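You operate a simulated robot arm through the tools that you are given. There is no shell and no other tool. Be economical: measure what you need, move in short steps, check, and stop when the job is done.

You run a simulated two-armed robot. Do the job below in one go: nothing can be reset, and whatever is moved stays where it is left.

JOB
Free the stuck carrier, change hands and stand it in the black cradle.
Fine: shut gate three before you free the yellow drawer's latch, and leave it shut; push the drawer shut again. Set down upright: blue carrier nine. Where these are worked on the way, their far stop is far enough and under half their travel is too little: yellow drawer.
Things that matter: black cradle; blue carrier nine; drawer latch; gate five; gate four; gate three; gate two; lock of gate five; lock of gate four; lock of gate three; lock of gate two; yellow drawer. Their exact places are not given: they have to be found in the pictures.

Only the result counts: the job must be done as asked and must still hold three seconds after the hand-in. Knocking over, shifting, dropping, spilling or breaking anything else fails it.

ROBOT AND FRAMES
Two 6-joint arms with two-finger parallel grippers on one trunk, on a base that drives. Base frame: it is fixed to the floor where the robot stands at the start and does not move with it; the origin is under the middle of the robot, x ahead of it, y to its left, z up. Units: mm, rad, N and s.
The left shoulder is at the start at [60, 187, 1272], the right one opposite. With the tool pointing down near the work surface each hand reaches from about 260 to 620 mm from the robot's upright axis, wherever it stands, measured 20 degrees to its own side. Places, roughly: black cradle [500, -700, 700]; drawer latch [600, -700, 1200]; gate five [400, -100, 600]; gate four [400, -100, 900]; gate three [400, -100, 1200]; gate two [400, -100, 1500]; lock of gate five [500, -100, 600]; lock of gate four [500, -100, 900]; lock of gate three [500, -100, 1200]; lock of gate two [500, -100, 1500]; yellow drawer [600, -500, 1200]. Payload 1.57 kg a hand.
Tool frame (each hand has its own): the origin (TCP) lies between the finger pads and is the grasp point; the fingertips stand 30 mm ahead of it; z points along the fingers, y is the line along which they close. The gripper opens to 110 mm. The fingers are 24 mm wide and 12 mm thick; the gripper's body (48 by 112 mm) begins 78 mm behind the TCP.
Orientation is that of the tool frame in the base frame, as [roll, pitch, yaw] about the fixed x, y, z axes, in that order (R = Rz(yaw) Ry(pitch) Rx(roll)). With the fingers straight down and closing along the base's y, the tool's x points along the base's -x, its y along +y and its z along -z.

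CONTROLS
- The arms move only by the tool step_arm. It takes "left_rows", "right_rows" or both (then of equal length, played together; a hand with none holds still); each is a list of rows, each a list of 6 numbers: the shift along the tool's x, y, z in units of 20 mm (1.0 is 20 mm), then the turn, a rotation vector about the tool's x, y, z in units of 5 degrees (1.0 is 5 degrees). In form: [[dx, dy, dz, wx, wy, wz], ...]. A call has 1 to 20 rows; each row shifts and turns the commanded pose from where the row before left it, along the tool's axes as they then stand. "left_jaw" and "right_jaw" are, for a hand that has rows, the gripper command, from -1 (shut) to 1 (fully open), values between in proportion, set as the call begins (left out, the last holds). A call with a number of a shift or a turn outside -1 to 1 is refused whole. Rows are played at 5 a second. More than 50 mm and 0.15 rad between two rows, or a gripper value outside its range, and nothing of the call is played. A pose out of reach is approached as far as the arm can. The call stops where the force on the tool passes 40 N (or 10 N more than at its start, if that is more) or the arm is blocked; 0.2 s more then pass. The fingers move at their own pace (about 153 mm/s each) and stop on an object; they squeeze with about 28 N. The grip force told is the motor's: it shows also when the fingers shut on nothing. Time passes only in rows, and 0.2 s behind the last, so rows that do not move let the fingers close. The reply holds the time, the measured pose of the TCP, the force on the tool along the base axes, the opening and the grip force, in the units named above and with some noise, with the torque about the TCP (base axes, N m) and any sound that the robot's microphone picked up.
- Cameras (640 x 400 px; columns grow to the right, rows downward): "scene" is now at [31.6, -24.9, 1805.7]; the picture's right is [-0.34, -0.94, 0.00], its down [-0.75, 0.27, -0.61] and it looks along [0.58, -0.21, -0.79] (base axes); focal length 273 px, centre (320, 200). "left" rides on the left gripper at [70, -16, -141] in its tool frame; the picture's right is [0.23, 0.97, 0.00], its down [-0.86, 0.20, -0.48] and it looks along [-0.47, 0.11, 0.88] (tool axes); focal length 222 px, centre (320, 200). "right" rides on the right gripper at [70, 16, -141] in its tool frame; the picture's right is [-0.23, 0.97, 0.00], its down [-0.86, -0.20, -0.48] and it looks along [-0.47, -0.11, 0.88] (tool axes); focal length 222 px, centre (320, 200).
- grab_frame(camera): a new picture of that camera. No time passes.
- raise_lower(by): slides the trunk up (or, below 0, down) by that many mm; the arms and the scene camera ride with it, the base frame stays. It gives what a move gives, with no picture.
- steer(legs): drives the robot by 1 to 6 legs, each [ahead, left, turn to the left] in mm, mm and rad, along the robot's own axes; the way and the turn of a leg run together, so that a leg with both is an arc; at most 1500 mm and 3.142 rad a leg. The arms and the cameras ride along, it lands a little off, and it stops where it bumps. It gives what a move gives.
- pan_tilt(pan, tilt): turns the head with the scene camera to pan (to the left, within 1.501 rad either way) and tilt (down, from -0.506 to 1.204), counted from straight ahead of the robot. It gives what a move gives.
- measure_at(camera, pixels): for up to 12 pixels [column, row] of the newest picture of that camera ("zoom" is the newest enlarged one), the place [x, y, z] in the base frame of the surface seen there, good to about 2 mm, but the place of the scene camera against the robot may be out by one fixed shift of up to 25 mm in any direction. No time passes.
- close_up(camera, box): a new picture of the part [left, top, right, bottom] of that camera's present view, enlarged. No time passes.
- sign_off(): hands the job in; it is judged then, once.

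Keep the steps short. Do not move on a guess: measure, check each grasp and each placing, and mend mistakes. In all there are 80 turns and 58 pictures (those below and enlarged ones count). Leave the grippers open and the arms clear of the work at the hand-in unless told otherwise, and finish with a single line.

The tools are called after "Emit:" as a command line: name --argument value ..., lists and objects as JSON in quotes. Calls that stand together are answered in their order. step_arm: Moves the arms, as the interface text tells. Its arguments: {"type":"object","properties":{"left_rows":{"type":"array"},"left_jaw":{"type":"number"},"right_rows":{"type":"array"},"right_jaw":{"type":"number"}},"required":[]} The other tools are called the same way: raise_lower (by) slides the trunk up or down; steer (legs) drives the base; pan_tilt (pan, tilt) turns the head that bears the scene camera; grab_frame (camera) takes a picture; measure_at (camera, pixels) gives the place of the surface under pixels of a picture; close_up (camera, box) takes an enlarged picture of a part of a camera's view; sign_off () hands the job in.

At the start:

```text
time_s: 0.0
left_eef_pos: [282.0, -8.2, 1443.9]
left_tcp_rot: [3.142, 0.0, -3.141]
left_wrist_force: [-0.1, 0.2, -0.7]
left_ft_torque: [0.0, 0.0, -0.02]
left_width: 110.1
left_finger_force: 0.1
right_eef_pos: [305.6, -355.3, 1458.9]
right_tcp_rot: [3.14, -0.001, 3.14]
right_wrist_force: [0.2, -0.4, 0.8]
right_ft_torque: [0.02, 0.01, -0.02]
right_width: 110.1
right_finger_force: 0.1
trunk travel left (down, up): [-900.0, 90.0]
robot x, y, heading: [0.2, -1.6, 0.004]
head pan, tilt: [-0.342, 0.915]
```

scene: 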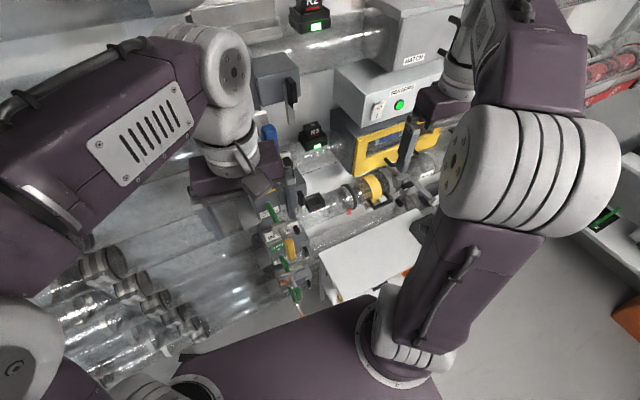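
right: 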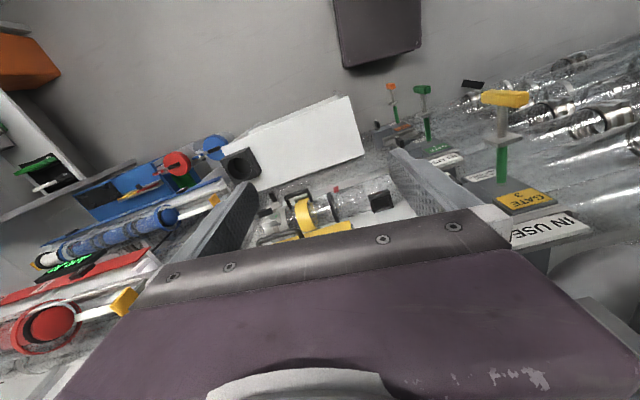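
left: 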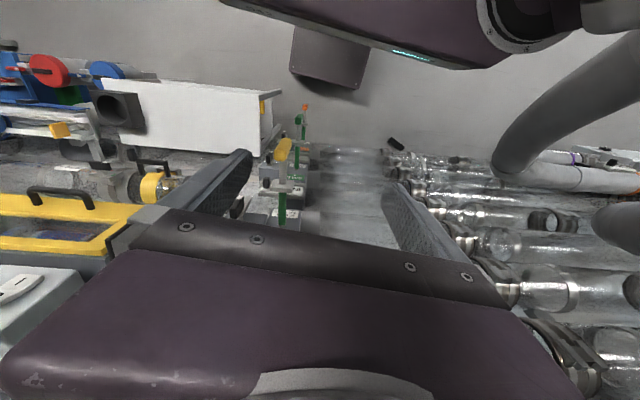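

The scene is crowded with pneumatic tubes, gates, a yellow drawer and a hatch, so I take enlarged views of the middle and of the gate column.

Emit:
close_up --camera "scene" --box '[240, 60, 460, 200]'

Emit:
close_up --camera "scene" --box '[220, 160, 420, 320]'

Emit:
close_up --camera "right" --box '[0, 80, 420, 350]'

```text
2.86 times, centred on (350, 130) of scene
```

zoom: 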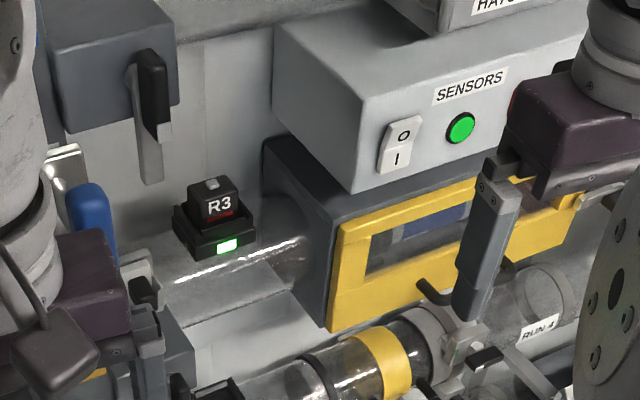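

```text
2.50 times, centred on (320, 240) of scene
```

zoom: 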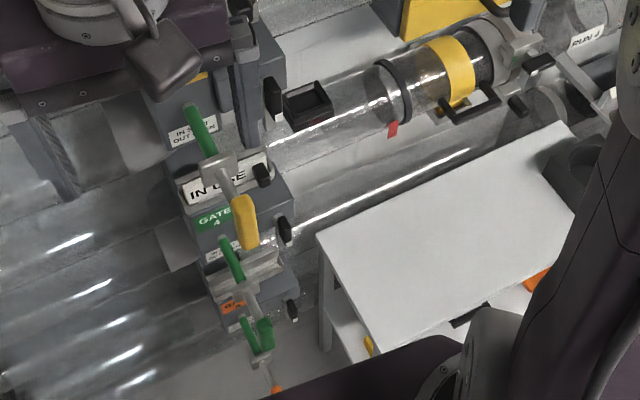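

```text
1.48 times, centred on (210, 215) of right
```

zoom: 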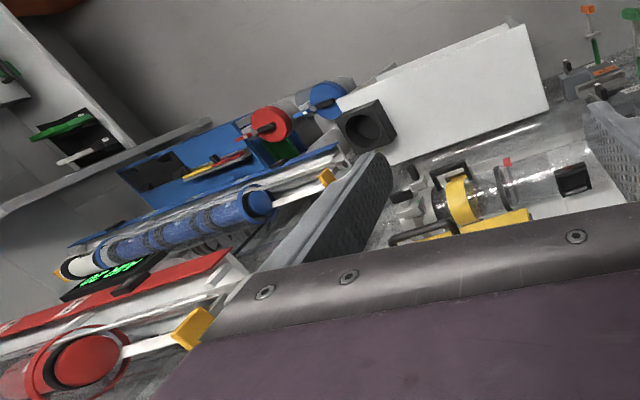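

The arms hide much of the view. I'll back the robot 400 mm away to get a clear look; the hands are only in free air above.

Emit:
steer --legs '[[-400, 0, 0]]'

Emit:
pan_tilt --pan -0.5 --tilt 0.6

Emit:
grab_frame --camera "scene"

```text
time_s: 2.5
left_eef_pos: [-117.6, -7.5, 1443.9]
left_tcp_rot: [-3.141, -0.001, -3.138]
left_wrist_force: [0.8, 0.7, -0.3]
left_ft_torque: [0.0, 0.03, -0.02]
left_width: 110.0
left_finger_force: 0.0
right_eef_pos: [-92.2, -354.7, 1457.6]
right_tcp_rot: [3.141, -0.002, -3.138]
right_wrist_force: [0.6, -0.2, -0.2]
right_ft_torque: [0.02, 0.03, 0.02]
right_width: 109.8
right_finger_force: 0.1
trunk travel left (down, up): [-900.0, 90.0]
robot x, y, heading: [-399.4, -0.4, 0.003]
head pan, tilt: [-0.342, 0.915]
```

```text
time_s: 3.3
left_eef_pos: [-120.9, -6.5, 1444.9]
left_tcp_rot: [3.14, 0.0, -3.137]
left_wrist_force: [0.4, -0.3, -0.2]
left_ft_torque: [0.0, -0.03, -0.01]
left_width: 110.0
left_finger_force: 0.0
right_eef_pos: [-93.4, -354.1, 1457.8]
right_tcp_rot: [3.141, 0.001, -3.139]
right_wrist_force: [-0.3, 0.4, 0.3]
right_ft_torque: [0.0, -0.02, -0.04]
right_width: 110.3
right_finger_force: 0.1
trunk travel left (down, up): [-900.0, 90.0]
robot x, y, heading: [-400.3, 0.4, 0.003]
head pan, tilt: [-0.499, 0.6]
```

```text
51 pictures are left
```

scene: 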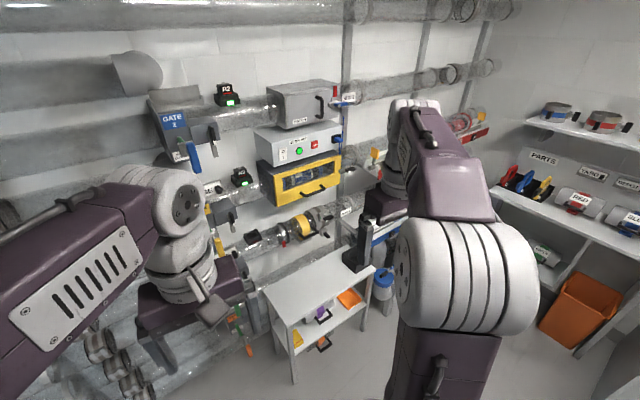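

A good overview: gates 2.. at left, drawer in the middle, bench with a black cradle at right. Enlarging these.

Emit:
close_up --camera "scene" --box '[200, 70, 380, 260]'

Emit:
close_up --camera "scene" --box '[240, 200, 420, 390]'

```text
2.11 times, centred on (290, 165) of scene
```

zoom: 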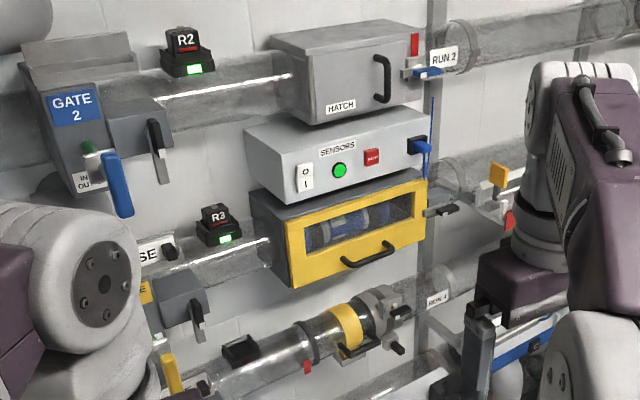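

```text
2.11 times, centred on (330, 295) of scene
```

zoom: 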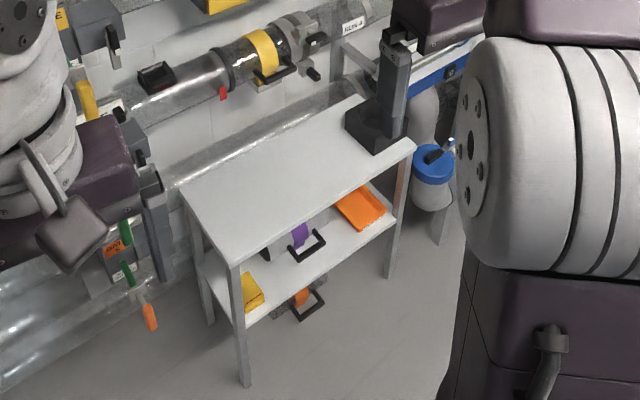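

The blue carrier is visible in the yellow drawer's window. The arms still hide the gates, so I turn the base left and look sideways past the arms.

Emit:
steer --legs '[[0, 0, 1.0]]'

Emit:
pan_tilt --pan -1.45 --tilt 0.5

Emit:
grab_frame --camera "scene"

```text
time_s: 6.2
left_eef_pos: [-242.9, 230.7, 1444.4]
left_tcp_rot: [-3.141, 0.0, -2.138]
left_wrist_force: [-0.4, 0.5, 0.0]
left_ft_torque: [0.02, 0.02, -0.02]
left_width: 109.9
left_finger_force: 0.0
right_eef_pos: [62.6, 66.0, 1458.1]
right_tcp_rot: [-3.141, 0.0, -2.138]
right_wrist_force: [-0.2, -0.1, -0.2]
right_ft_torque: [-0.02, 0.01, -0.02]
right_width: 110.0
right_finger_force: 0.1
trunk travel left (down, up): [-900.0, 90.0]
robot x, y, heading: [-399.8, -2.4, 1.005]
head pan, tilt: [-0.499, 0.6]
```

```text
time_s: 7.5
left_eef_pos: [-243.8, 231.8, 1443.7]
left_tcp_rot: [-3.14, 0.0, -2.138]
left_wrist_force: [-0.1, 0.1, 0.0]
left_ft_torque: [0.01, 0.01, -0.01]
left_width: 109.6
left_finger_force: 0.0
right_eef_pos: [62.1, 66.6, 1457.1]
right_tcp_rot: [-3.141, -0.001, -2.138]
right_wrist_force: [-0.1, 0.3, 0.4]
right_ft_torque: [-0.03, -0.01, -0.02]
right_width: 109.9
right_finger_force: 0.1
trunk travel left (down, up): [-900.0, 90.0]
robot x, y, heading: [-399.0, -0.5, 1.002]
head pan, tilt: [-1.45, 0.499]
```

```text
48 pictures are left
```

scene: 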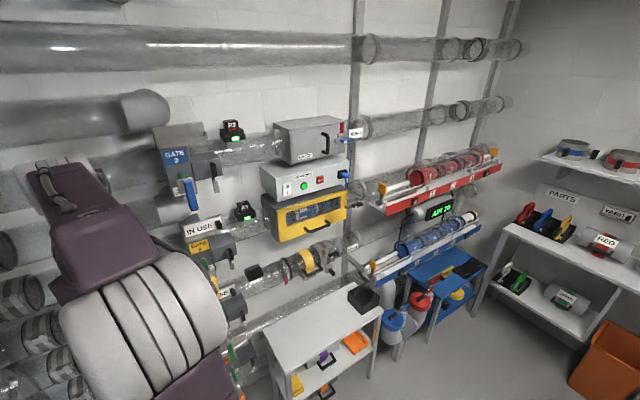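

Much better. Enlarging gates/drawer and measuring.

Emit:
close_up --camera "scene" --box '[140, 100, 300, 200]'

Emit:
close_up --camera "scene" --box '[250, 110, 380, 190]'

Emit:
close_up --camera "scene" --box '[170, 180, 330, 300]'

Emit:
close_up --camera "scene" --box '[330, 140, 510, 280]'

```text
4.00 times, centred on (220, 150) of scene
```

zoom: 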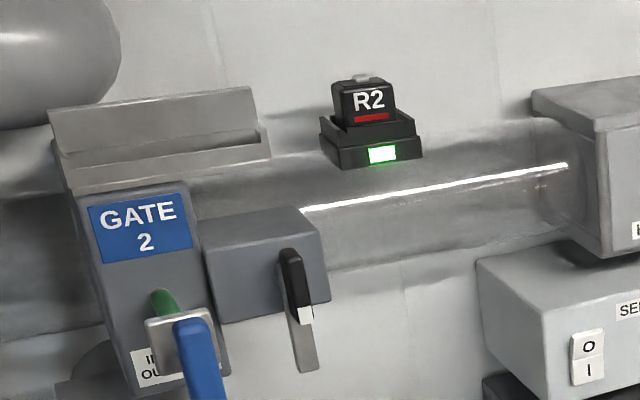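

```text
4.92 times, centred on (315, 150) of scene
```

zoom: 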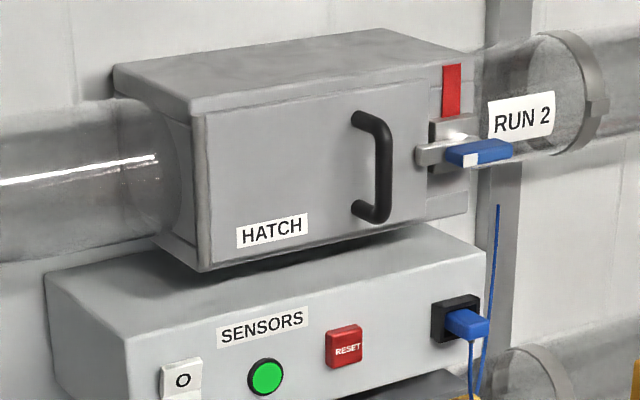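

```text
3.33 times, centred on (250, 240) of scene
```

zoom: 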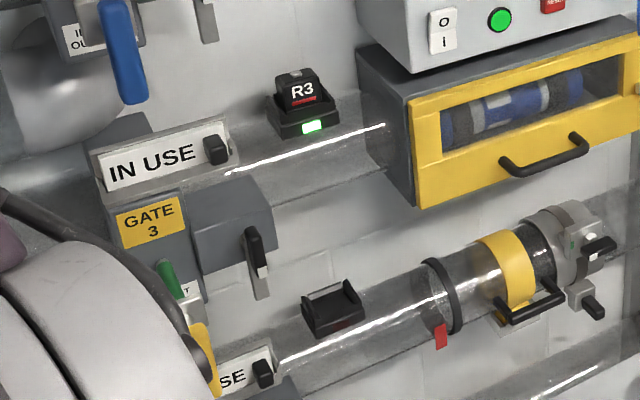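

```text
2.86 times, centred on (420, 210) of scene
```

zoom: 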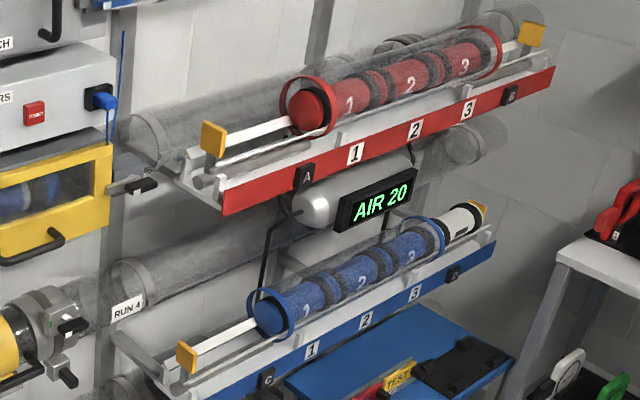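

I measure the key features: gate 3 label/stalk/lock lever, drawer face and handle, latch, cradle.

Emit:
measure_at --camera "scene" --pixels '[[199, 247], [204, 264], [230, 252], [232, 261], [317, 228], [280, 239], [279, 214], [357, 205], [350, 206], [345, 194], [364, 293], [330, 310]]'

Emit:
close_up --camera "scene" --box '[260, 180, 380, 260]'

Emit:
close_up --camera "scene" --box '[320, 260, 440, 340]'

```text
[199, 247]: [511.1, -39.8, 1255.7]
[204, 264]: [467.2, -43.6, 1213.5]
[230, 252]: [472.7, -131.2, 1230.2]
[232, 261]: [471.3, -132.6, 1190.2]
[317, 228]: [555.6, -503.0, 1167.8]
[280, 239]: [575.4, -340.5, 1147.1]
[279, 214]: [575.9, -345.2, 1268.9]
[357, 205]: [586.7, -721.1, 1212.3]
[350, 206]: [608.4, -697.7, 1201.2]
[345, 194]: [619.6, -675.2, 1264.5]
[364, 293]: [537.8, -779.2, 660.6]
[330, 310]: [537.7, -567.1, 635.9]
```

```text
5.00 times, centred on (320, 220) of scene
```

zoom: 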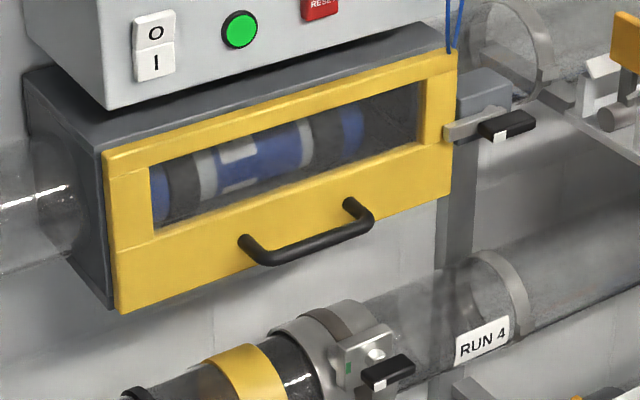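

```text
5.00 times, centred on (380, 300) of scene
```

zoom: 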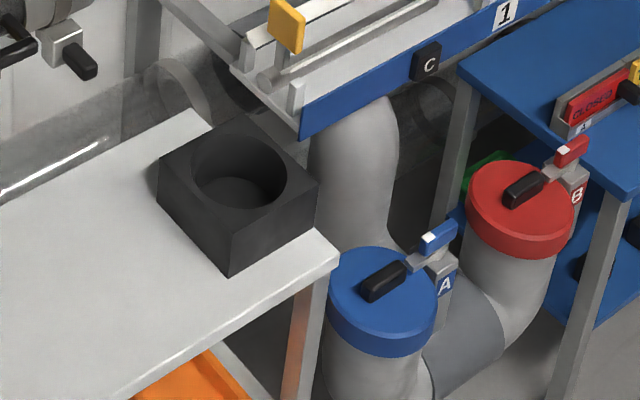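

The wall runs about 0.13 rad off the y axis. I turn the robot to face it and stand in front of gate 3, then point the left hand forward to view gate 3 and its lock.

Emit:
steer --legs '[[0, 0, -0.87], [66, -261, 0]]'

Emit:
step_arm --left_rows '[[-1, 1, 0, 0, -1, 0], [-1, 1, 0, 0, -1, 0], [-1, 1, 0, 0, -1, 0], [-1, 1, 0, 0, -1, 0], [0, 1, 0, 0, -1, 0], [0, 0, 0, 0, -1, 0], [0, 0, 0, 0, -1, 0], [0, 0, 0, 0, -1, 0], [0, 0, 0, 0, -1, 0], [0, 0, 0, 0, -1, 0], [0, 0, 0, 0, -1, 0], [0, 0, 0, 0, -1, 0], [0, 0, 0, 0, -1, 0], [0, 0, 0, 0, -1, 0], [0, 0, 0, 0, -1, 0], [0, 0, 0, 0, -1, 0], [0, 0, 0, 0, -1, 0], [0, 0, 0, 0, -1, 0]]'

Emit:
grab_frame --camera "left"

```text
time_s: 11.6
left_eef_pos: [-20.4, -218.4, 1444.1]
left_tcp_rot: [-3.139, 0.001, -2.998]
left_wrist_force: [-0.1, 1.0, -0.4]
left_ft_torque: [0.02, 0.0, 0.01]
left_width: 110.1
left_finger_force: 0.1
right_eef_pos: [53.5, -559.6, 1458.6]
right_tcp_rot: [-3.139, 0.0, -2.996]
right_wrist_force: [0.1, -0.3, -0.7]
right_ft_torque: [0.01, 0.0, 0.01]
right_width: 109.8
right_finger_force: 0.1
trunk travel left (down, up): [-900.0, 90.0]
robot x, y, heading: [-299.5, -252.4, 0.15]
head pan, tilt: [-1.45, 0.499]
```

```text
time_s: 15.4
left_eef_pos: [115.7, -160.7, 1473.8]
left_tcp_rot: [-2.872, 1.57, -2.726]
left_wrist_force: [-0.1, 0.2, -0.8]
left_ft_torque: [0.02, -0.01, 0.03]
left_width: 110.0
left_finger_force: 0.1
left hand out of reach, approached as far as the arm can: row 7, 8, 9, 10, 11, 15, 16, 17, 18
right_eef_pos: [55.0, -562.7, 1456.6]
right_tcp_rot: [3.142, 0.0, -2.996]
right_wrist_force: [0.5, 0.7, -0.6]
right_ft_torque: [-0.03, 0.03, 0.0]
right_width: 110.0
right_finger_force: 0.0
trunk travel left (down, up): [-900.0, 90.0]
robot x, y, heading: [-294.9, -252.9, 0.144]
head pan, tilt: [-1.45, 0.499]
```

```text
41 pictures are left
```

left: 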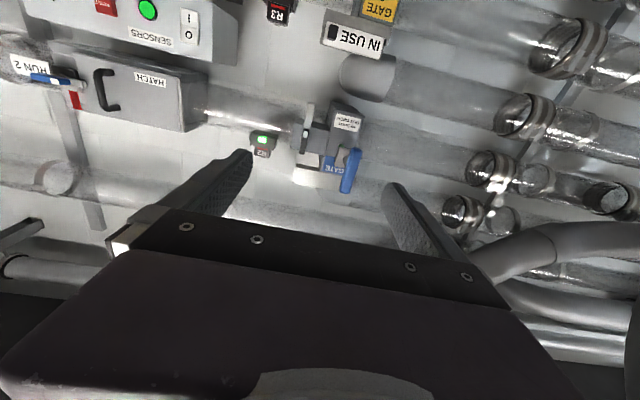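

The gates appear upside-down in the hand camera. I lower the trunk to bring the hand and head to gate 3 height and look with the head.

Emit:
raise_lower --by -260

Emit:
pan_tilt --pan 0.25 --tilt 0.4

Emit:
grab_frame --camera "scene"

Emit:
grab_frame --camera "left"

```text
time_s: 18.1
left_eef_pos: [116.5, -160.7, 1213.6]
left_tcp_rot: [-0.183, 1.57, -0.039]
left_wrist_force: [0.3, -1.0, 0.0]
left_ft_torque: [0.0, 0.03, 0.05]
left_width: 110.2
left_finger_force: 0.0
right_eef_pos: [54.7, -561.0, 1198.2]
right_tcp_rot: [3.141, 0.0, -2.995]
right_wrist_force: [0.0, -0.2, 0.8]
right_ft_torque: [0.03, 0.03, -0.04]
right_width: 109.8
right_finger_force: 0.1
trunk travel left (down, up): [-640.0, 350.0]
robot x, y, heading: [-296.0, -254.9, 0.144]
head pan, tilt: [-1.45, 0.499]
```

```text
time_s: 19.8
left_eef_pos: [117.6, -158.7, 1215.0]
left_tcp_rot: [2.959, 1.57, 3.107]
left_wrist_force: [0.7, 0.0, -0.2]
left_ft_torque: [-0.01, -0.02, 0.02]
left_width: 110.2
left_finger_force: 0.1
right_eef_pos: [55.3, -562.8, 1196.7]
right_tcp_rot: [3.142, 0.0, -2.997]
right_wrist_force: [0.1, -0.3, 0.8]
right_ft_torque: [0.0, 0.0, 0.01]
right_width: 109.9
right_finger_force: 0.1
trunk travel left (down, up): [-640.0, 350.0]
robot x, y, heading: [-295.8, -256.4, 0.143]
head pan, tilt: [0.25, 0.4]
```

```text
40 pictures are left
```

scene: 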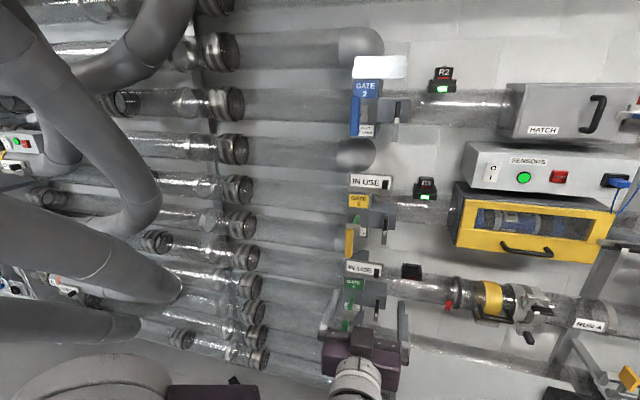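

```text
39 pictures are left
```

left: 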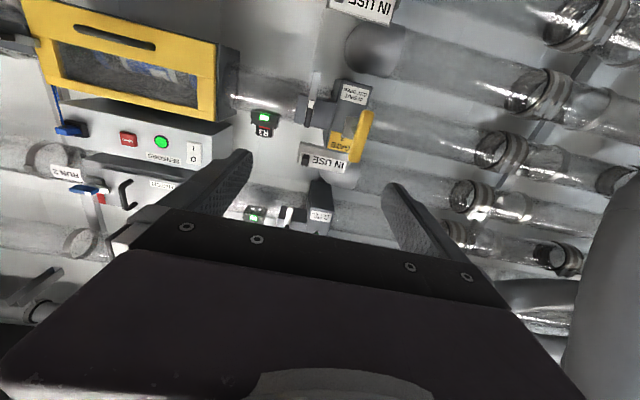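

Emit:
close_up --camera "scene" --box '[330, 160, 430, 320]'

Emit:
close_up --camera "left" --box '[240, 60, 400, 180]'

```text
2.50 times, centred on (380, 240) of scene
```

zoom: 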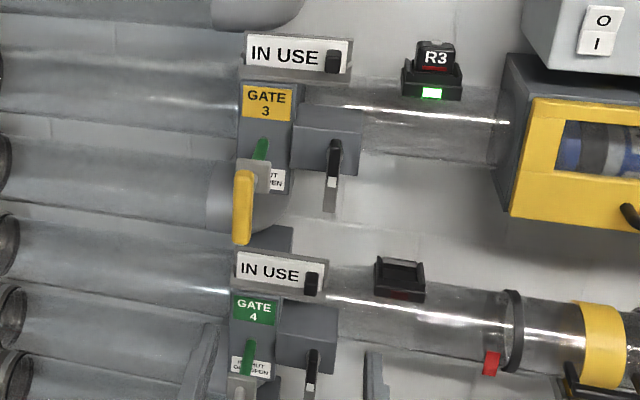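

```text
3.33 times, centred on (320, 120) of left
```

zoom: 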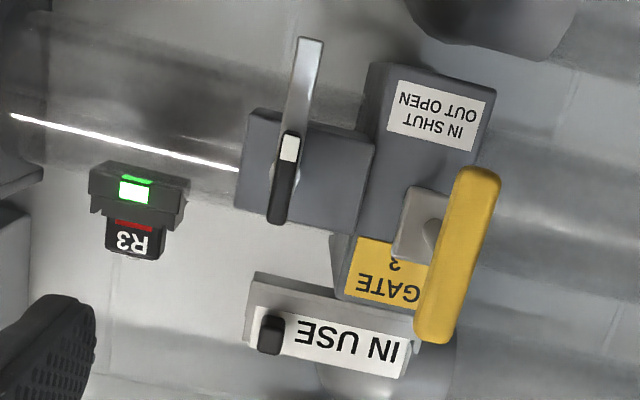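

Label reads "IN SHUT / OUT OPEN"; gate 3's yellow handle is out, i.e. open. Measuring the handle with both cameras (to get the head camera's shift).

Emit:
measure_at --camera "left" --pixels '[[360, 137], [363, 120], [354, 155], [345, 135], [263, 116], [306, 160], [308, 112], [312, 85], [352, 95]]'

Emit:
measure_at --camera "scene" --pixels '[[349, 243], [349, 234], [425, 197], [385, 184], [383, 226], [384, 240], [357, 230]]'

```text
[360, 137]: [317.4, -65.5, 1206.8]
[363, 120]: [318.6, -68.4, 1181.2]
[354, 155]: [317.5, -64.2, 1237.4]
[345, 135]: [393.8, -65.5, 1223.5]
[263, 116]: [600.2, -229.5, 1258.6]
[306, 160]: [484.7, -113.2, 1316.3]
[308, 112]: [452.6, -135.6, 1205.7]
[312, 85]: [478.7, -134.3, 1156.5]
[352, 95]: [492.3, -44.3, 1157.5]
```

```text
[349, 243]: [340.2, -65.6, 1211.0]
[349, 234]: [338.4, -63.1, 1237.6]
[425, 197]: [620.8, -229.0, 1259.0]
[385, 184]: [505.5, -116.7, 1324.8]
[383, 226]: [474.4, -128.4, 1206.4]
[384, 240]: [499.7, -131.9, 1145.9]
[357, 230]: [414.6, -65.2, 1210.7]
```

The head camera reads about 21 mm too far ahead. The handle bar's face is at about (317, -66, 1209). I shut the left jaws and bring the base so the fingertips stand ~30 mm before the bar.

Emit:
step_arm --left_rows '[[0, 0, 0, 0, 0, 0], [0, 0, 0, 0, 0, 0], [0, 0, 0, 0, 0, 0]]' --left_jaw -1

Emit:
steer --legs '[[0, 63, 0], [145, 0, 0]]'

Emit:
grab_frame --camera "left"

```text
time_s: 20.6
left_eef_pos: [115.8, -159.1, 1213.1]
left_tcp_rot: [2.951, 1.571, 3.096]
left_wrist_force: [0.6, 0.0, -0.4]
left_ft_torque: [-0.01, -0.01, 0.01]
left_width: 0.0
left_finger_force: 20.9
right_eef_pos: [54.8, -561.9, 1196.7]
right_tcp_rot: [-3.141, 0.0, -2.999]
right_wrist_force: [0.0, 0.1, 0.2]
right_ft_torque: [0.0, -0.02, 0.05]
right_width: 109.9
right_finger_force: 0.0
trunk travel left (down, up): [-640.0, 350.0]
robot x, y, heading: [-298.5, -253.3, 0.144]
head pan, tilt: [0.25, 0.4]
```

```text
time_s: 22.6
left_eef_pos: [246.6, -78.9, 1213.3]
left_tcp_rot: [-1.858, 1.571, -1.715]
left_wrist_force: [0.4, 0.4, 0.1]
left_ft_torque: [0.03, 0.05, 0.05]
left_width: 0.0
left_finger_force: 21.3
right_eef_pos: [185.4, -482.1, 1197.6]
right_tcp_rot: [-3.141, 0.002, -2.997]
right_wrist_force: [-0.4, -0.8, 0.0]
right_ft_torque: [0.03, 0.0, -0.01]
right_width: 110.0
right_finger_force: 0.1
trunk travel left (down, up): [-640.0, 350.0]
robot x, y, heading: [-169.0, -177.1, 0.147]
head pan, tilt: [0.25, 0.4]
```

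```text
36 pictures are left
```

left: 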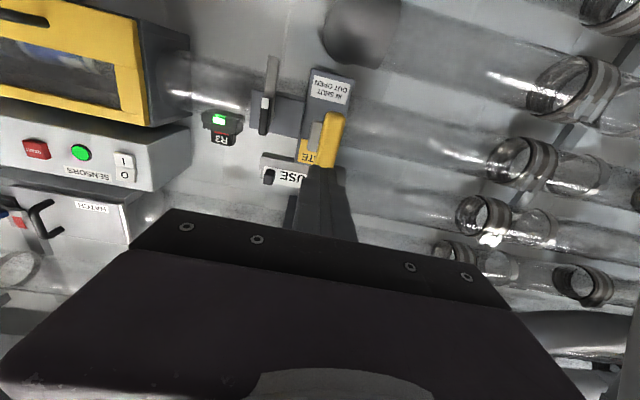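

Fingertips line up with the yellow bar. I push forward along the tool axis.

Emit:
step_arm --left_rows '[[0, 0, 1, 0, 0, 0], [0, 0, 1, 0, 0, 0], [0, 0, 0.5, 0, 0, 0], [0, 0, 0.5, 0, 0, 0], [0, 0, 0.5, 0, 0, 0]]'

```text
time_s: 23.8
left_eef_pos: [315.8, -67.8, 1212.2]
left_tcp_rot: [1.093, 1.57, 1.236]
left_wrist_force: [-0.1, -0.5, 0.3]
left_ft_torque: [-0.02, 0.0, 0.05]
left_width: 0.0
left_finger_force: 21.2
right_eef_pos: [186.0, -481.4, 1198.4]
right_tcp_rot: [3.14, 0.001, -2.997]
right_wrist_force: [-0.1, -0.7, 0.3]
right_ft_torque: [0.02, 0.01, 0.04]
right_width: 110.1
right_finger_force: 0.1
trunk travel left (down, up): [-640.0, 350.0]
robot x, y, heading: [-169.4, -172.6, 0.149]
head pan, tilt: [0.25, 0.4]
```

The tip should be 28 mm past the bar's former face with no force. I check the picture.

Emit:
close_up --camera "left" --box '[220, 40, 420, 220]'

```text
2.22 times, centred on (320, 130) of left
```

zoom: 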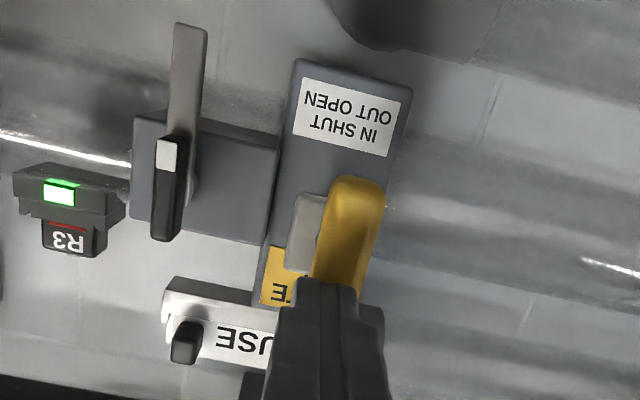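

The bar seems to move with the fingers. Pushing on.

Emit:
step_arm --left_rows '[[0, 0, 0.5, 0, 0, 0], [0, 0, 0.5, 0, 0, 0], [0, 0, 0.5, 0, 0, 0], [0, 0, 0.5, 0, 0, 0], [0, 0, 0.5, 0, 0, 0], [0, 0, 0.5, 0, 0, 0], [0, 0, 0.5, 0, 0, 0]]'

Emit:
close_up --camera "left" --box '[220, 40, 420, 220]'

```text
time_s: 25.4
left_eef_pos: [377.9, -60.2, 1215.8]
left_tcp_rot: [2.506, 1.567, 2.652]
left_wrist_force: [-37.3, -5.2, -16.0]
left_ft_torque: [-0.15, 0.15, -0.13]
left_width: 0.0
left_finger_force: 21.0
right_eef_pos: [177.9, -481.4, 1199.3]
right_tcp_rot: [3.14, 0.007, -2.996]
right_wrist_force: [-0.2, -0.3, -0.8]
right_ft_torque: [0.0, 0.01, -0.01]
right_width: 110.0
right_finger_force: 0.1
trunk travel left (down, up): [-640.0, 350.0]
robot x, y, heading: [-165.7, -171.0, 0.143]
head pan, tilt: [0.25, 0.4]
```

```text
2.22 times, centred on (320, 130) of left
```

zoom: 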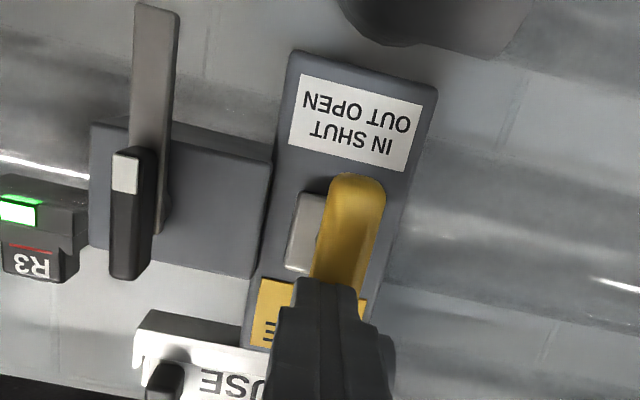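

Travel of ~90 mm then a hard stop: plate should now be flush with the gate. I back off and check it stays.

Emit:
step_arm --left_rows '[[0, 0, -1, 0, 0, 0], [0, 0, -1, 0, 0, 0], [0, 0, -1, 0, 0, 0], [0, 0, -1, 0, 0, 0], [0, 0, -1, 0, 0, 0], [0, 0, -1, 0, 0, 0]]'

Emit:
grab_frame --camera "left"

Emit:
measure_at --camera "left" --pixels '[[325, 135], [314, 138], [265, 110], [268, 130]]'

```text
time_s: 26.8
left_eef_pos: [267.4, -74.1, 1212.0]
left_tcp_rot: [-2.787, 1.569, -2.641]
left_wrist_force: [-1.0, -0.2, -0.4]
left_ft_torque: [0.01, 0.02, -0.05]
left_width: 0.1
left_finger_force: 20.9
right_eef_pos: [186.0, -480.6, 1197.0]
right_tcp_rot: [-3.141, -0.001, -2.997]
right_wrist_force: [0.7, -0.1, 0.2]
right_ft_torque: [0.03, 0.0, -0.01]
right_width: 109.8
right_finger_force: 0.0
trunk travel left (down, up): [-640.0, 350.0]
robot x, y, heading: [-171.3, -171.7, 0.146]
head pan, tilt: [0.25, 0.4]
```

```text
33 pictures are left
```

left: 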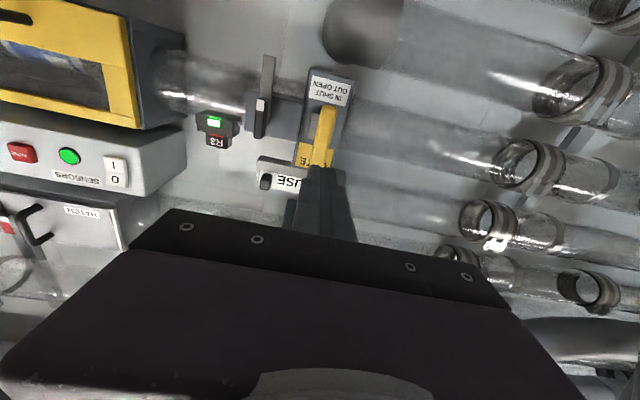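

```text
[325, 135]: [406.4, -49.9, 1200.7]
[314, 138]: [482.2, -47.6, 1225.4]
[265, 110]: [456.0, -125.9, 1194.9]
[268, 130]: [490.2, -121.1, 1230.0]
```

Gate 3 is shut (handle at x≈406, plate at the gate face). Next I look toward drawer and bench to plan the drive.

Emit:
pan_tilt --pan -0.75 --tilt 0.6

Emit:
grab_frame --camera "scene"

```text
time_s: 28.0
left_eef_pos: [266.8, -74.2, 1212.8]
left_tcp_rot: [3.045, 1.57, -3.088]
left_wrist_force: [-0.8, -0.1, -0.2]
left_ft_torque: [-0.01, -0.02, 0.04]
left_width: 0.0
left_finger_force: 21.3
right_eef_pos: [186.3, -480.4, 1198.9]
right_tcp_rot: [3.141, -0.001, -2.997]
right_wrist_force: [-0.6, -0.4, 0.1]
right_ft_torque: [0.01, 0.0, 0.0]
right_width: 110.2
right_finger_force: 0.0
trunk travel left (down, up): [-640.0, 350.0]
robot x, y, heading: [-167.5, -174.4, 0.145]
head pan, tilt: [-0.75, 0.6]
```

```text
32 pictures are left
```

scene: 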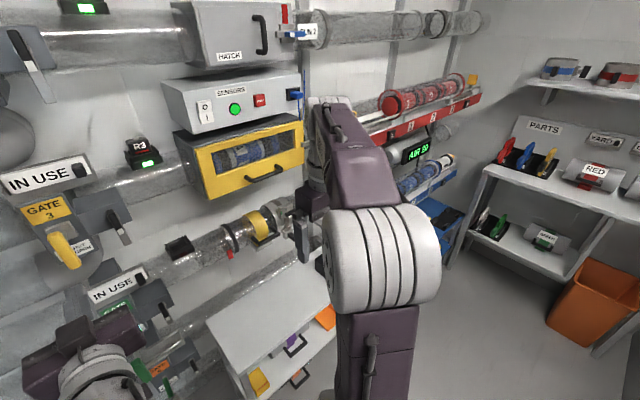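

The AIR display changed. I enlarge it and measure the bench corners.

Emit:
measure_at --camera "scene" --pixels '[[210, 321], [239, 372], [322, 303], [290, 270], [264, 178], [212, 192], [300, 165], [210, 150]]'

Emit:
close_up --camera "scene" --box '[170, 110, 330, 210]'

Emit:
close_up --camera "scene" --box '[380, 130, 460, 180]'

```text
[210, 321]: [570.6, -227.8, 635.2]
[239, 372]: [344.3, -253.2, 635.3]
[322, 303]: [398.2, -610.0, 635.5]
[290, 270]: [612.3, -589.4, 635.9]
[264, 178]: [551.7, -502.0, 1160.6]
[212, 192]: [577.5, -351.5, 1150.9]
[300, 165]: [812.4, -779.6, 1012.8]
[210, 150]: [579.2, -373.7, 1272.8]
```

```text
4.00 times, centred on (250, 160) of scene
```

zoom: 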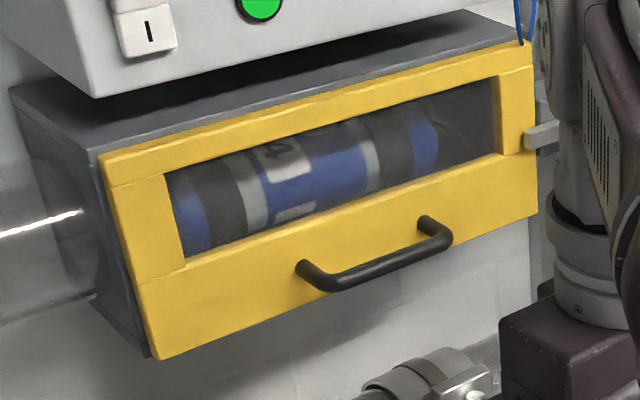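

```text
8.00 times, centred on (420, 155) of scene
```

zoom: 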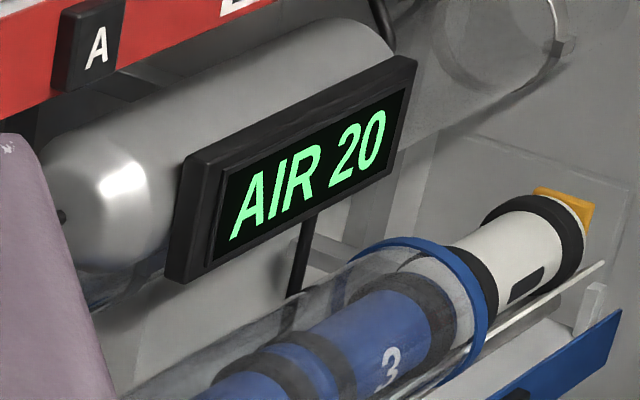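

AIR is still 20. Bench front edge is parallel to the wall, well ahead of the base. I drive right along the wall to face the drawer and turn the right hand forward.

Emit:
steer --legs '[[0, -412, 0]]'

Emit:
step_arm --right_rows '[[-1, 0, 0, 0, -1, 0], [-1, 0, 0, 0, -1, 0], [-1, 0, 0, 0, -1, 0], [-1, 0, 0, 0, -1, 0], [-1, 0, 0, 0, -1, 0], [0, 0, 0, 0, -1, 0], [0, 0, 0, 0, -1, 0], [0, 0, 0, 0, -1, 0], [0, 0, 0, 0, -1, 0], [0, 0, 0, 0, -1, 0], [0, 0, 0, 0, -1, 0], [0, 0, 0, 0, -1, 0], [0, 0, 0, 0, -1, 0], [0, 0, 0, 0, -1, 0], [0, 0, 0, 0, -1, 0], [0, 0, 0, 0, -1, 0], [0, 0, 0, 0, -1, 0], [0, 0, 0, 0, -1, 0]]'

Emit:
grab_frame --camera "right"

```text
time_s: 30.6
left_eef_pos: [327.1, -486.0, 1212.6]
left_tcp_rot: [0.241, 1.57, 0.382]
left_wrist_force: [-0.5, 0.0, 0.1]
left_ft_torque: [-0.02, 0.02, -0.03]
left_width: 0.0
left_finger_force: 21.0
right_eef_pos: [243.0, -891.0, 1197.7]
right_tcp_rot: [-3.141, 0.0, -3.004]
right_wrist_force: [-0.7, -0.3, -0.1]
right_ft_torque: [-0.01, 0.0, 0.01]
right_width: 110.2
right_finger_force: 0.0
trunk travel left (down, up): [-640.0, 350.0]
robot x, y, heading: [-111.5, -583.0, 0.137]
head pan, tilt: [-0.75, 0.6]
```

```text
time_s: 34.4
left_eef_pos: [326.2, -487.3, 1213.6]
left_tcp_rot: [2.672, 1.57, 2.812]
left_wrist_force: [0.9, 0.3, 0.5]
left_ft_torque: [-0.02, 0.01, 0.0]
left_width: 0.0
left_finger_force: 20.9
right_eef_pos: [338.1, -879.2, 1213.5]
right_tcp_rot: [-0.424, 1.569, -0.286]
right_wrist_force: [-0.4, 0.3, -0.6]
right_ft_torque: [0.01, 0.01, 0.0]
right_width: 110.0
right_finger_force: 0.1
trunk travel left (down, up): [-640.0, 350.0]
robot x, y, heading: [-107.7, -585.2, 0.142]
head pan, tilt: [-0.75, 0.6]
```

```text
29 pictures are left
```

right: 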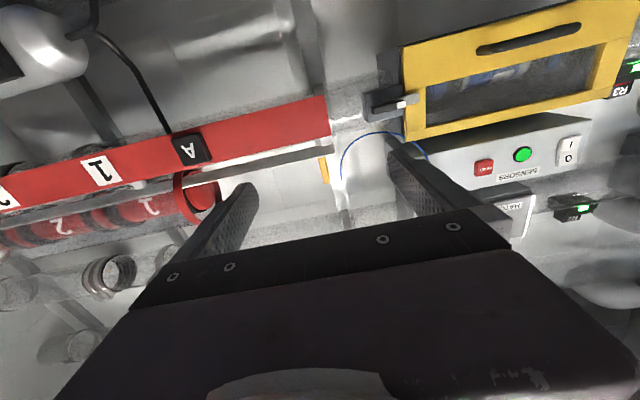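

I see the latch at about (390,102) in the right picture. Enlarge and measure.

Emit:
close_up --camera "right" --box '[320, 50, 480, 150]'

Emit:
measure_at --camera "right" --pixels '[[372, 106], [383, 104], [403, 104], [413, 101], [390, 95], [415, 60], [418, 125], [485, 48], [575, 30], [325, 105], [530, 39], [322, 170]]'

```text
4.00 times, centred on (400, 100) of right
```

zoom: 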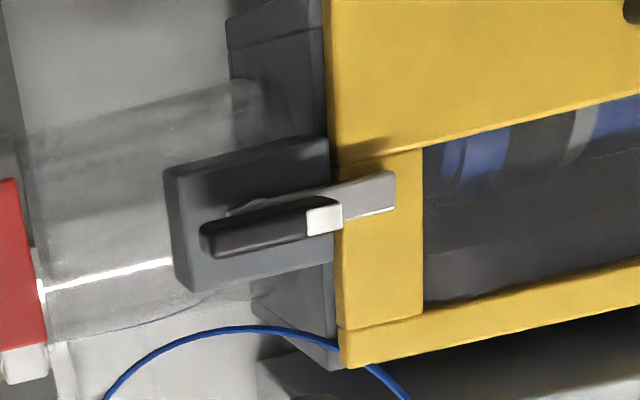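

```text
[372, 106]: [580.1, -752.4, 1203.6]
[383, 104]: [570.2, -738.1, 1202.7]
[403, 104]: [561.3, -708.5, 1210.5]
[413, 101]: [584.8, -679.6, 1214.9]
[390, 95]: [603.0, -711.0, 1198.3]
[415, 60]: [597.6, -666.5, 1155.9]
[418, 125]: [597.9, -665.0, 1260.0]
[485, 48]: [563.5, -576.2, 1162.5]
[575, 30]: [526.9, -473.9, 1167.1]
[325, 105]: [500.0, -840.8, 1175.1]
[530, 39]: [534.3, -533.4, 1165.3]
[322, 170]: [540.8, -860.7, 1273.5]
```

The latch has a bar pointing left over the drawer front with a black turn-knob (white tip = pointer). I measure its details in the enlarged picture.

Emit:
measure_at --camera "zoom" --pixels '[[210, 240], [300, 222], [334, 216], [238, 208], [175, 185], [192, 283], [320, 150], [388, 195], [230, 329], [265, 248], [260, 217], [130, 360]]'

```text
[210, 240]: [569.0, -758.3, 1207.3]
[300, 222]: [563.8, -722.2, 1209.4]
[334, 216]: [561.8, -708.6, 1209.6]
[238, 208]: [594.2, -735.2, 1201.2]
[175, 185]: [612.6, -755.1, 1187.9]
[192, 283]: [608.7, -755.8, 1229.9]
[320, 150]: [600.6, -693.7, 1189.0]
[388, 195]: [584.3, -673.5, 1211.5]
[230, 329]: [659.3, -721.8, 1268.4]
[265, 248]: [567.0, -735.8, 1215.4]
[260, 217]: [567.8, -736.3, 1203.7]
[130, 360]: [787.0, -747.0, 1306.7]
```

Knob centre ≈ (y -731, z 1209), front at x≈564, box face at x≈606. I roll the right hand so its jaws close vertically, shift left, half-open it, and pull the left hand back.

Emit:
step_arm --right_rows '[[0, 1, 0, 0, 0, 1], [0, 1, 0, 0, 0, 1], [0, 1, 0, 0, 0, 1], [0, 1, 0, 0, 0, 1], [0, 1, 0, 0, 0, 1], [0, 0, 0, 0, 0, 1], [0, 0, 0, 0, 0, 1], [0, 0, 0, 0, 0, 1], [0, 0, 0, 0, 0, 1], [0, 0, 0, 0, 0, 1], [0, 0, 0, 0, 0, 1], [0, 0, 0, 0, 0, 1], [0, 0, 0, 0, 0, 1], [0, 0, 0, 0, 0, 1], [0, 0, 0, 0, 0, 1], [0, 0, 0, 0, 0, 1], [0, 0, 0, 0, 0, 1], [0, 0, 0, 0, 0, 1]]' --left_rows '[[0, 0, -1, 0, 0, 0], [0, 0, -1, 0, 0, 0], [0, 1, -1, 0, 0, 0], [0, 1, -1, 0, 0, 0], [0, 1, 0, 0, 0, 0], [0, 1, 0, 0, 0, 0], [0, 1, 0, 0, 0, 0], [0, 1, 0, 0, 0, 0], [0, 0, 0, 0, 0, 0], [0, 0, 0, 0, 0, 0], [0, 0, 0, 0, 0, 0], [0, 0, 0, 0, 0, 0], [0, 0, 0, 0, 0, 0], [0, 0, 0, 0, 0, 0], [0, 0, 0, 0, 0, 0], [0, 0, 0, 0, 0, 0], [0, 0, 0, 0, 0, 0], [0, 0, 0, 0, 0, 0]]' --right_jaw 0.0

Emit:
steer --legs '[[120, 0, 0]]'

```text
time_s: 38.2
left_eef_pos: [295.3, -450.4, 1261.9]
left_tcp_rot: [3.065, 1.567, -3.077]
left_wrist_force: [-0.4, 0.0, -0.3]
left_ft_torque: [0.02, 0.01, -0.02]
left_width: 0.0
left_finger_force: 21.3
left hand out of reach, approached as far as the arm can: row 2, 3, 4, 5, 6, 7, 8
right_eef_pos: [355.7, -809.3, 1260.1]
right_tcp_rot: [1.573, -0.002, 1.71]
right_wrist_force: [-1.0, 0.3, 0.7]
right_ft_torque: [0.01, -0.02, 0.02]
right_width: 54.9
right_finger_force: 0.1
right hand out of reach, approached as far as the arm can: row 1, 2, 3, 4, 5
trunk travel left (down, up): [-640.0, 350.0]
robot x, y, heading: [-107.0, -580.7, 0.142]
head pan, tilt: [-0.75, 0.6]
```

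```text
time_s: 39.4
left_eef_pos: [414.2, -432.9, 1263.3]
left_tcp_rot: [0.174, 1.571, 0.315]
left_wrist_force: [0.0, -0.7, -0.6]
left_ft_torque: [0.02, 0.02, 0.01]
left_width: 0.0
left_finger_force: 21.1
right_eef_pos: [474.6, -790.9, 1262.0]
right_tcp_rot: [1.573, 0.001, 1.712]
right_wrist_force: [0.6, -0.8, -0.3]
right_ft_torque: [0.02, -0.03, -0.01]
right_width: 54.9
right_finger_force: 0.2
trunk travel left (down, up): [-640.0, 350.0]
robot x, y, heading: [10.9, -563.8, 0.141]
head pan, tilt: [-0.75, 0.6]
```

Now align: left 47, down 53, then forward in two stages, checking before contact.

Emit:
step_arm --right_rows '[[0.78, -0.88, 0, 0, 0, 0], [0.78, -0.88, 0, 0, 0, 0], [0.78, -0.88, 0, 0, 0, 0], [0, 0, 0.5, 0, 0, 0], [0, 0, 0.5, 0, 0, 0]]'

Emit:
grab_frame --camera "right"

```text
time_s: 40.6
left_eef_pos: [416.2, -432.8, 1262.4]
left_tcp_rot: [3.098, 1.567, -3.041]
left_wrist_force: [0.3, -0.1, -0.1]
left_ft_torque: [0.02, 0.02, 0.02]
left_width: 0.1
left_finger_force: 21.4
right_eef_pos: [525.3, -757.4, 1241.0]
right_tcp_rot: [1.573, -0.001, 1.711]
right_wrist_force: [-0.2, 0.4, -0.4]
right_ft_torque: [0.02, 0.02, -0.03]
right_width: 55.1
right_finger_force: 0.1
right hand out of reach, approached as far as the arm can: row 1, 2, 3
trunk travel left (down, up): [-640.0, 350.0]
robot x, y, heading: [14.9, -561.7, 0.139]
head pan, tilt: [-0.75, 0.6]
```

```text
27 pictures are left
```

right: 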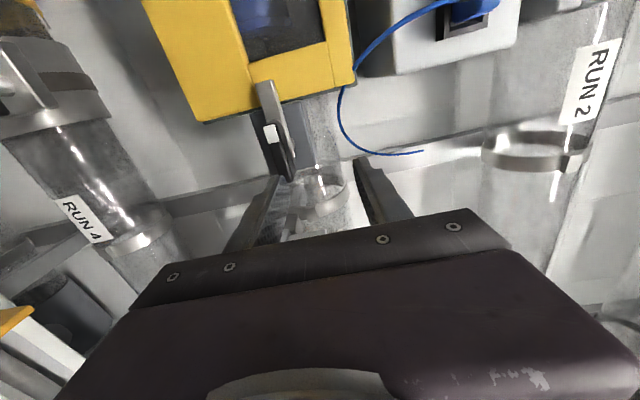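

Too close to the shoulder for that move. I lower the trunk 32 mm and shift the base 21 left and 50 back so that the arm can stretch.

Emit:
raise_lower --by -32

Emit:
steer --legs '[[-50, 21, 0]]'

Emit:
grab_frame --camera "right"

```text
time_s: 41.4
left_eef_pos: [414.3, -433.7, 1229.4]
left_tcp_rot: [0.21, 1.57, 0.355]
left_wrist_force: [0.2, 0.2, 0.4]
left_ft_torque: [-0.01, -0.01, -0.02]
left_width: 0.1
left_finger_force: 21.4
right_eef_pos: [525.6, -759.3, 1209.5]
right_tcp_rot: [1.572, -0.001, 1.712]
right_wrist_force: [-0.5, -0.7, 0.2]
right_ft_torque: [0.0, -0.04, 0.0]
right_width: 55.2
right_finger_force: 0.1
trunk travel left (down, up): [-608.0, 382.0]
robot x, y, heading: [11.0, -565.9, 0.142]
head pan, tilt: [-0.75, 0.6]
```

```text
time_s: 42.3
left_eef_pos: [363.3, -419.1, 1230.0]
left_tcp_rot: [2.878, 1.569, 3.02]
left_wrist_force: [0.3, -0.6, 0.3]
left_ft_torque: [0.01, 0.01, -0.05]
left_width: 0.2
left_finger_force: 21.1
right_eef_pos: [473.3, -745.6, 1209.3]
right_tcp_rot: [1.571, -0.001, 1.71]
right_wrist_force: [0.4, 0.7, -0.2]
right_ft_torque: [0.01, 0.02, 0.01]
right_width: 55.1
right_finger_force: 0.0
trunk travel left (down, up): [-608.0, 382.0]
robot x, y, heading: [-39.3, -551.6, 0.144]
head pan, tilt: [-0.75, 0.6]
```

```text
26 pictures are left
```

right: 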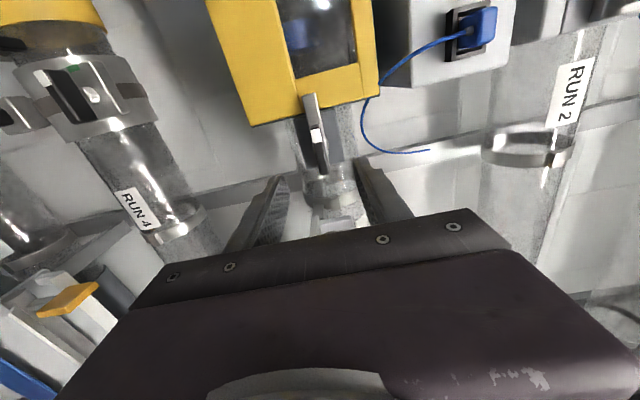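

Knob at (318,150). Re-measure it from here.

Emit:
measure_at --camera "right" --pixels '[[315, 134], [318, 148], [321, 165], [311, 100]]'

```text
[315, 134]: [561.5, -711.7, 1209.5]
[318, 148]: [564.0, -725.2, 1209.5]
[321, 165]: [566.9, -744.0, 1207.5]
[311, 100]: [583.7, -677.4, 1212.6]
```

Straight ahead by 91 mm reaches the knob with open jaws either side.

Emit:
step_arm --right_rows '[[0.1, 0, 1, 0, 0, 0], [0, 0, 1, 0, 0, 0], [0, 0, 1, 0, 0, 0], [0, 0, 1, 0, 0, 0], [0, 0, 0.55, 0, 0, 0]]'

Emit:
step_arm --right_rows '[[0, 0, 0, 0, 0, 0], [0, 0, 0, 0, 0, 0], [0, 0, 0, 0, 0, 0]]' --right_jaw -1

```text
time_s: 43.5
left_eef_pos: [362.7, -419.2, 1230.4]
left_tcp_rot: [0.178, 1.571, 0.318]
left_wrist_force: [0.7, -0.2, -0.6]
left_ft_torque: [0.01, 0.03, -0.01]
left_width: 0.2
left_finger_force: 21.4
right_eef_pos: [561.8, -731.1, 1209.4]
right_tcp_rot: [1.572, 0.0, 1.711]
right_wrist_force: [0.6, -0.1, -0.3]
right_ft_torque: [-0.02, 0.0, 0.02]
right_width: 55.2
right_finger_force: 0.0
trunk travel left (down, up): [-608.0, 382.0]
robot x, y, heading: [-37.1, -552.5, 0.141]
head pan, tilt: [-0.75, 0.6]
```

```text
time_s: 44.3
left_eef_pos: [361.5, -419.3, 1231.4]
left_tcp_rot: [3.125, 1.57, -3.018]
left_wrist_force: [0.2, 0.4, 0.5]
left_ft_torque: [-0.01, 0.02, 0.05]
left_width: 0.1
left_finger_force: 21.7
right_eef_pos: [563.1, -730.4, 1209.9]
right_tcp_rot: [1.572, 0.0, 1.714]
right_wrist_force: [0.5, 0.5, 0.3]
right_ft_torque: [0.0, 0.03, 0.1]
right_width: 15.8
right_finger_force: 31.3
trunk travel left (down, up): [-608.0, 382.0]
robot x, y, heading: [-41.9, -552.3, 0.139]
head pan, tilt: [-0.75, 0.6]
```

Knob gripped (15.8 mm). I turn it so that the pointer goes from left to down (negative about the tool axis), small test first.

Emit:
step_arm --right_rows '[[0, 0, 0, 0, 0, -1], [0, 0, 0, 0, 0, -1], [0, 0, 0, 0, 0, -1], [0, 0, 0, 0, 0, -1]]'

```text
time_s: 45.3
left_eef_pos: [361.1, -419.0, 1230.7]
left_tcp_rot: [-0.533, 1.57, -0.391]
left_wrist_force: [-0.3, -0.3, -0.5]
left_ft_torque: [0.0, 0.01, 0.01]
left_width: 0.1
left_finger_force: 21.3
right_eef_pos: [564.0, -731.2, 1208.8]
right_tcp_rot: [1.572, 0.352, 1.712]
right_wrist_force: [-2.6, -1.6, -0.2]
right_ft_torque: [-0.01, 0.09, -0.11]
right_width: 15.9
right_finger_force: 31.7
trunk travel left (down, up): [-608.0, 382.0]
robot x, y, heading: [-38.7, -556.5, 0.141]
head pan, tilt: [-0.75, 0.6]
```

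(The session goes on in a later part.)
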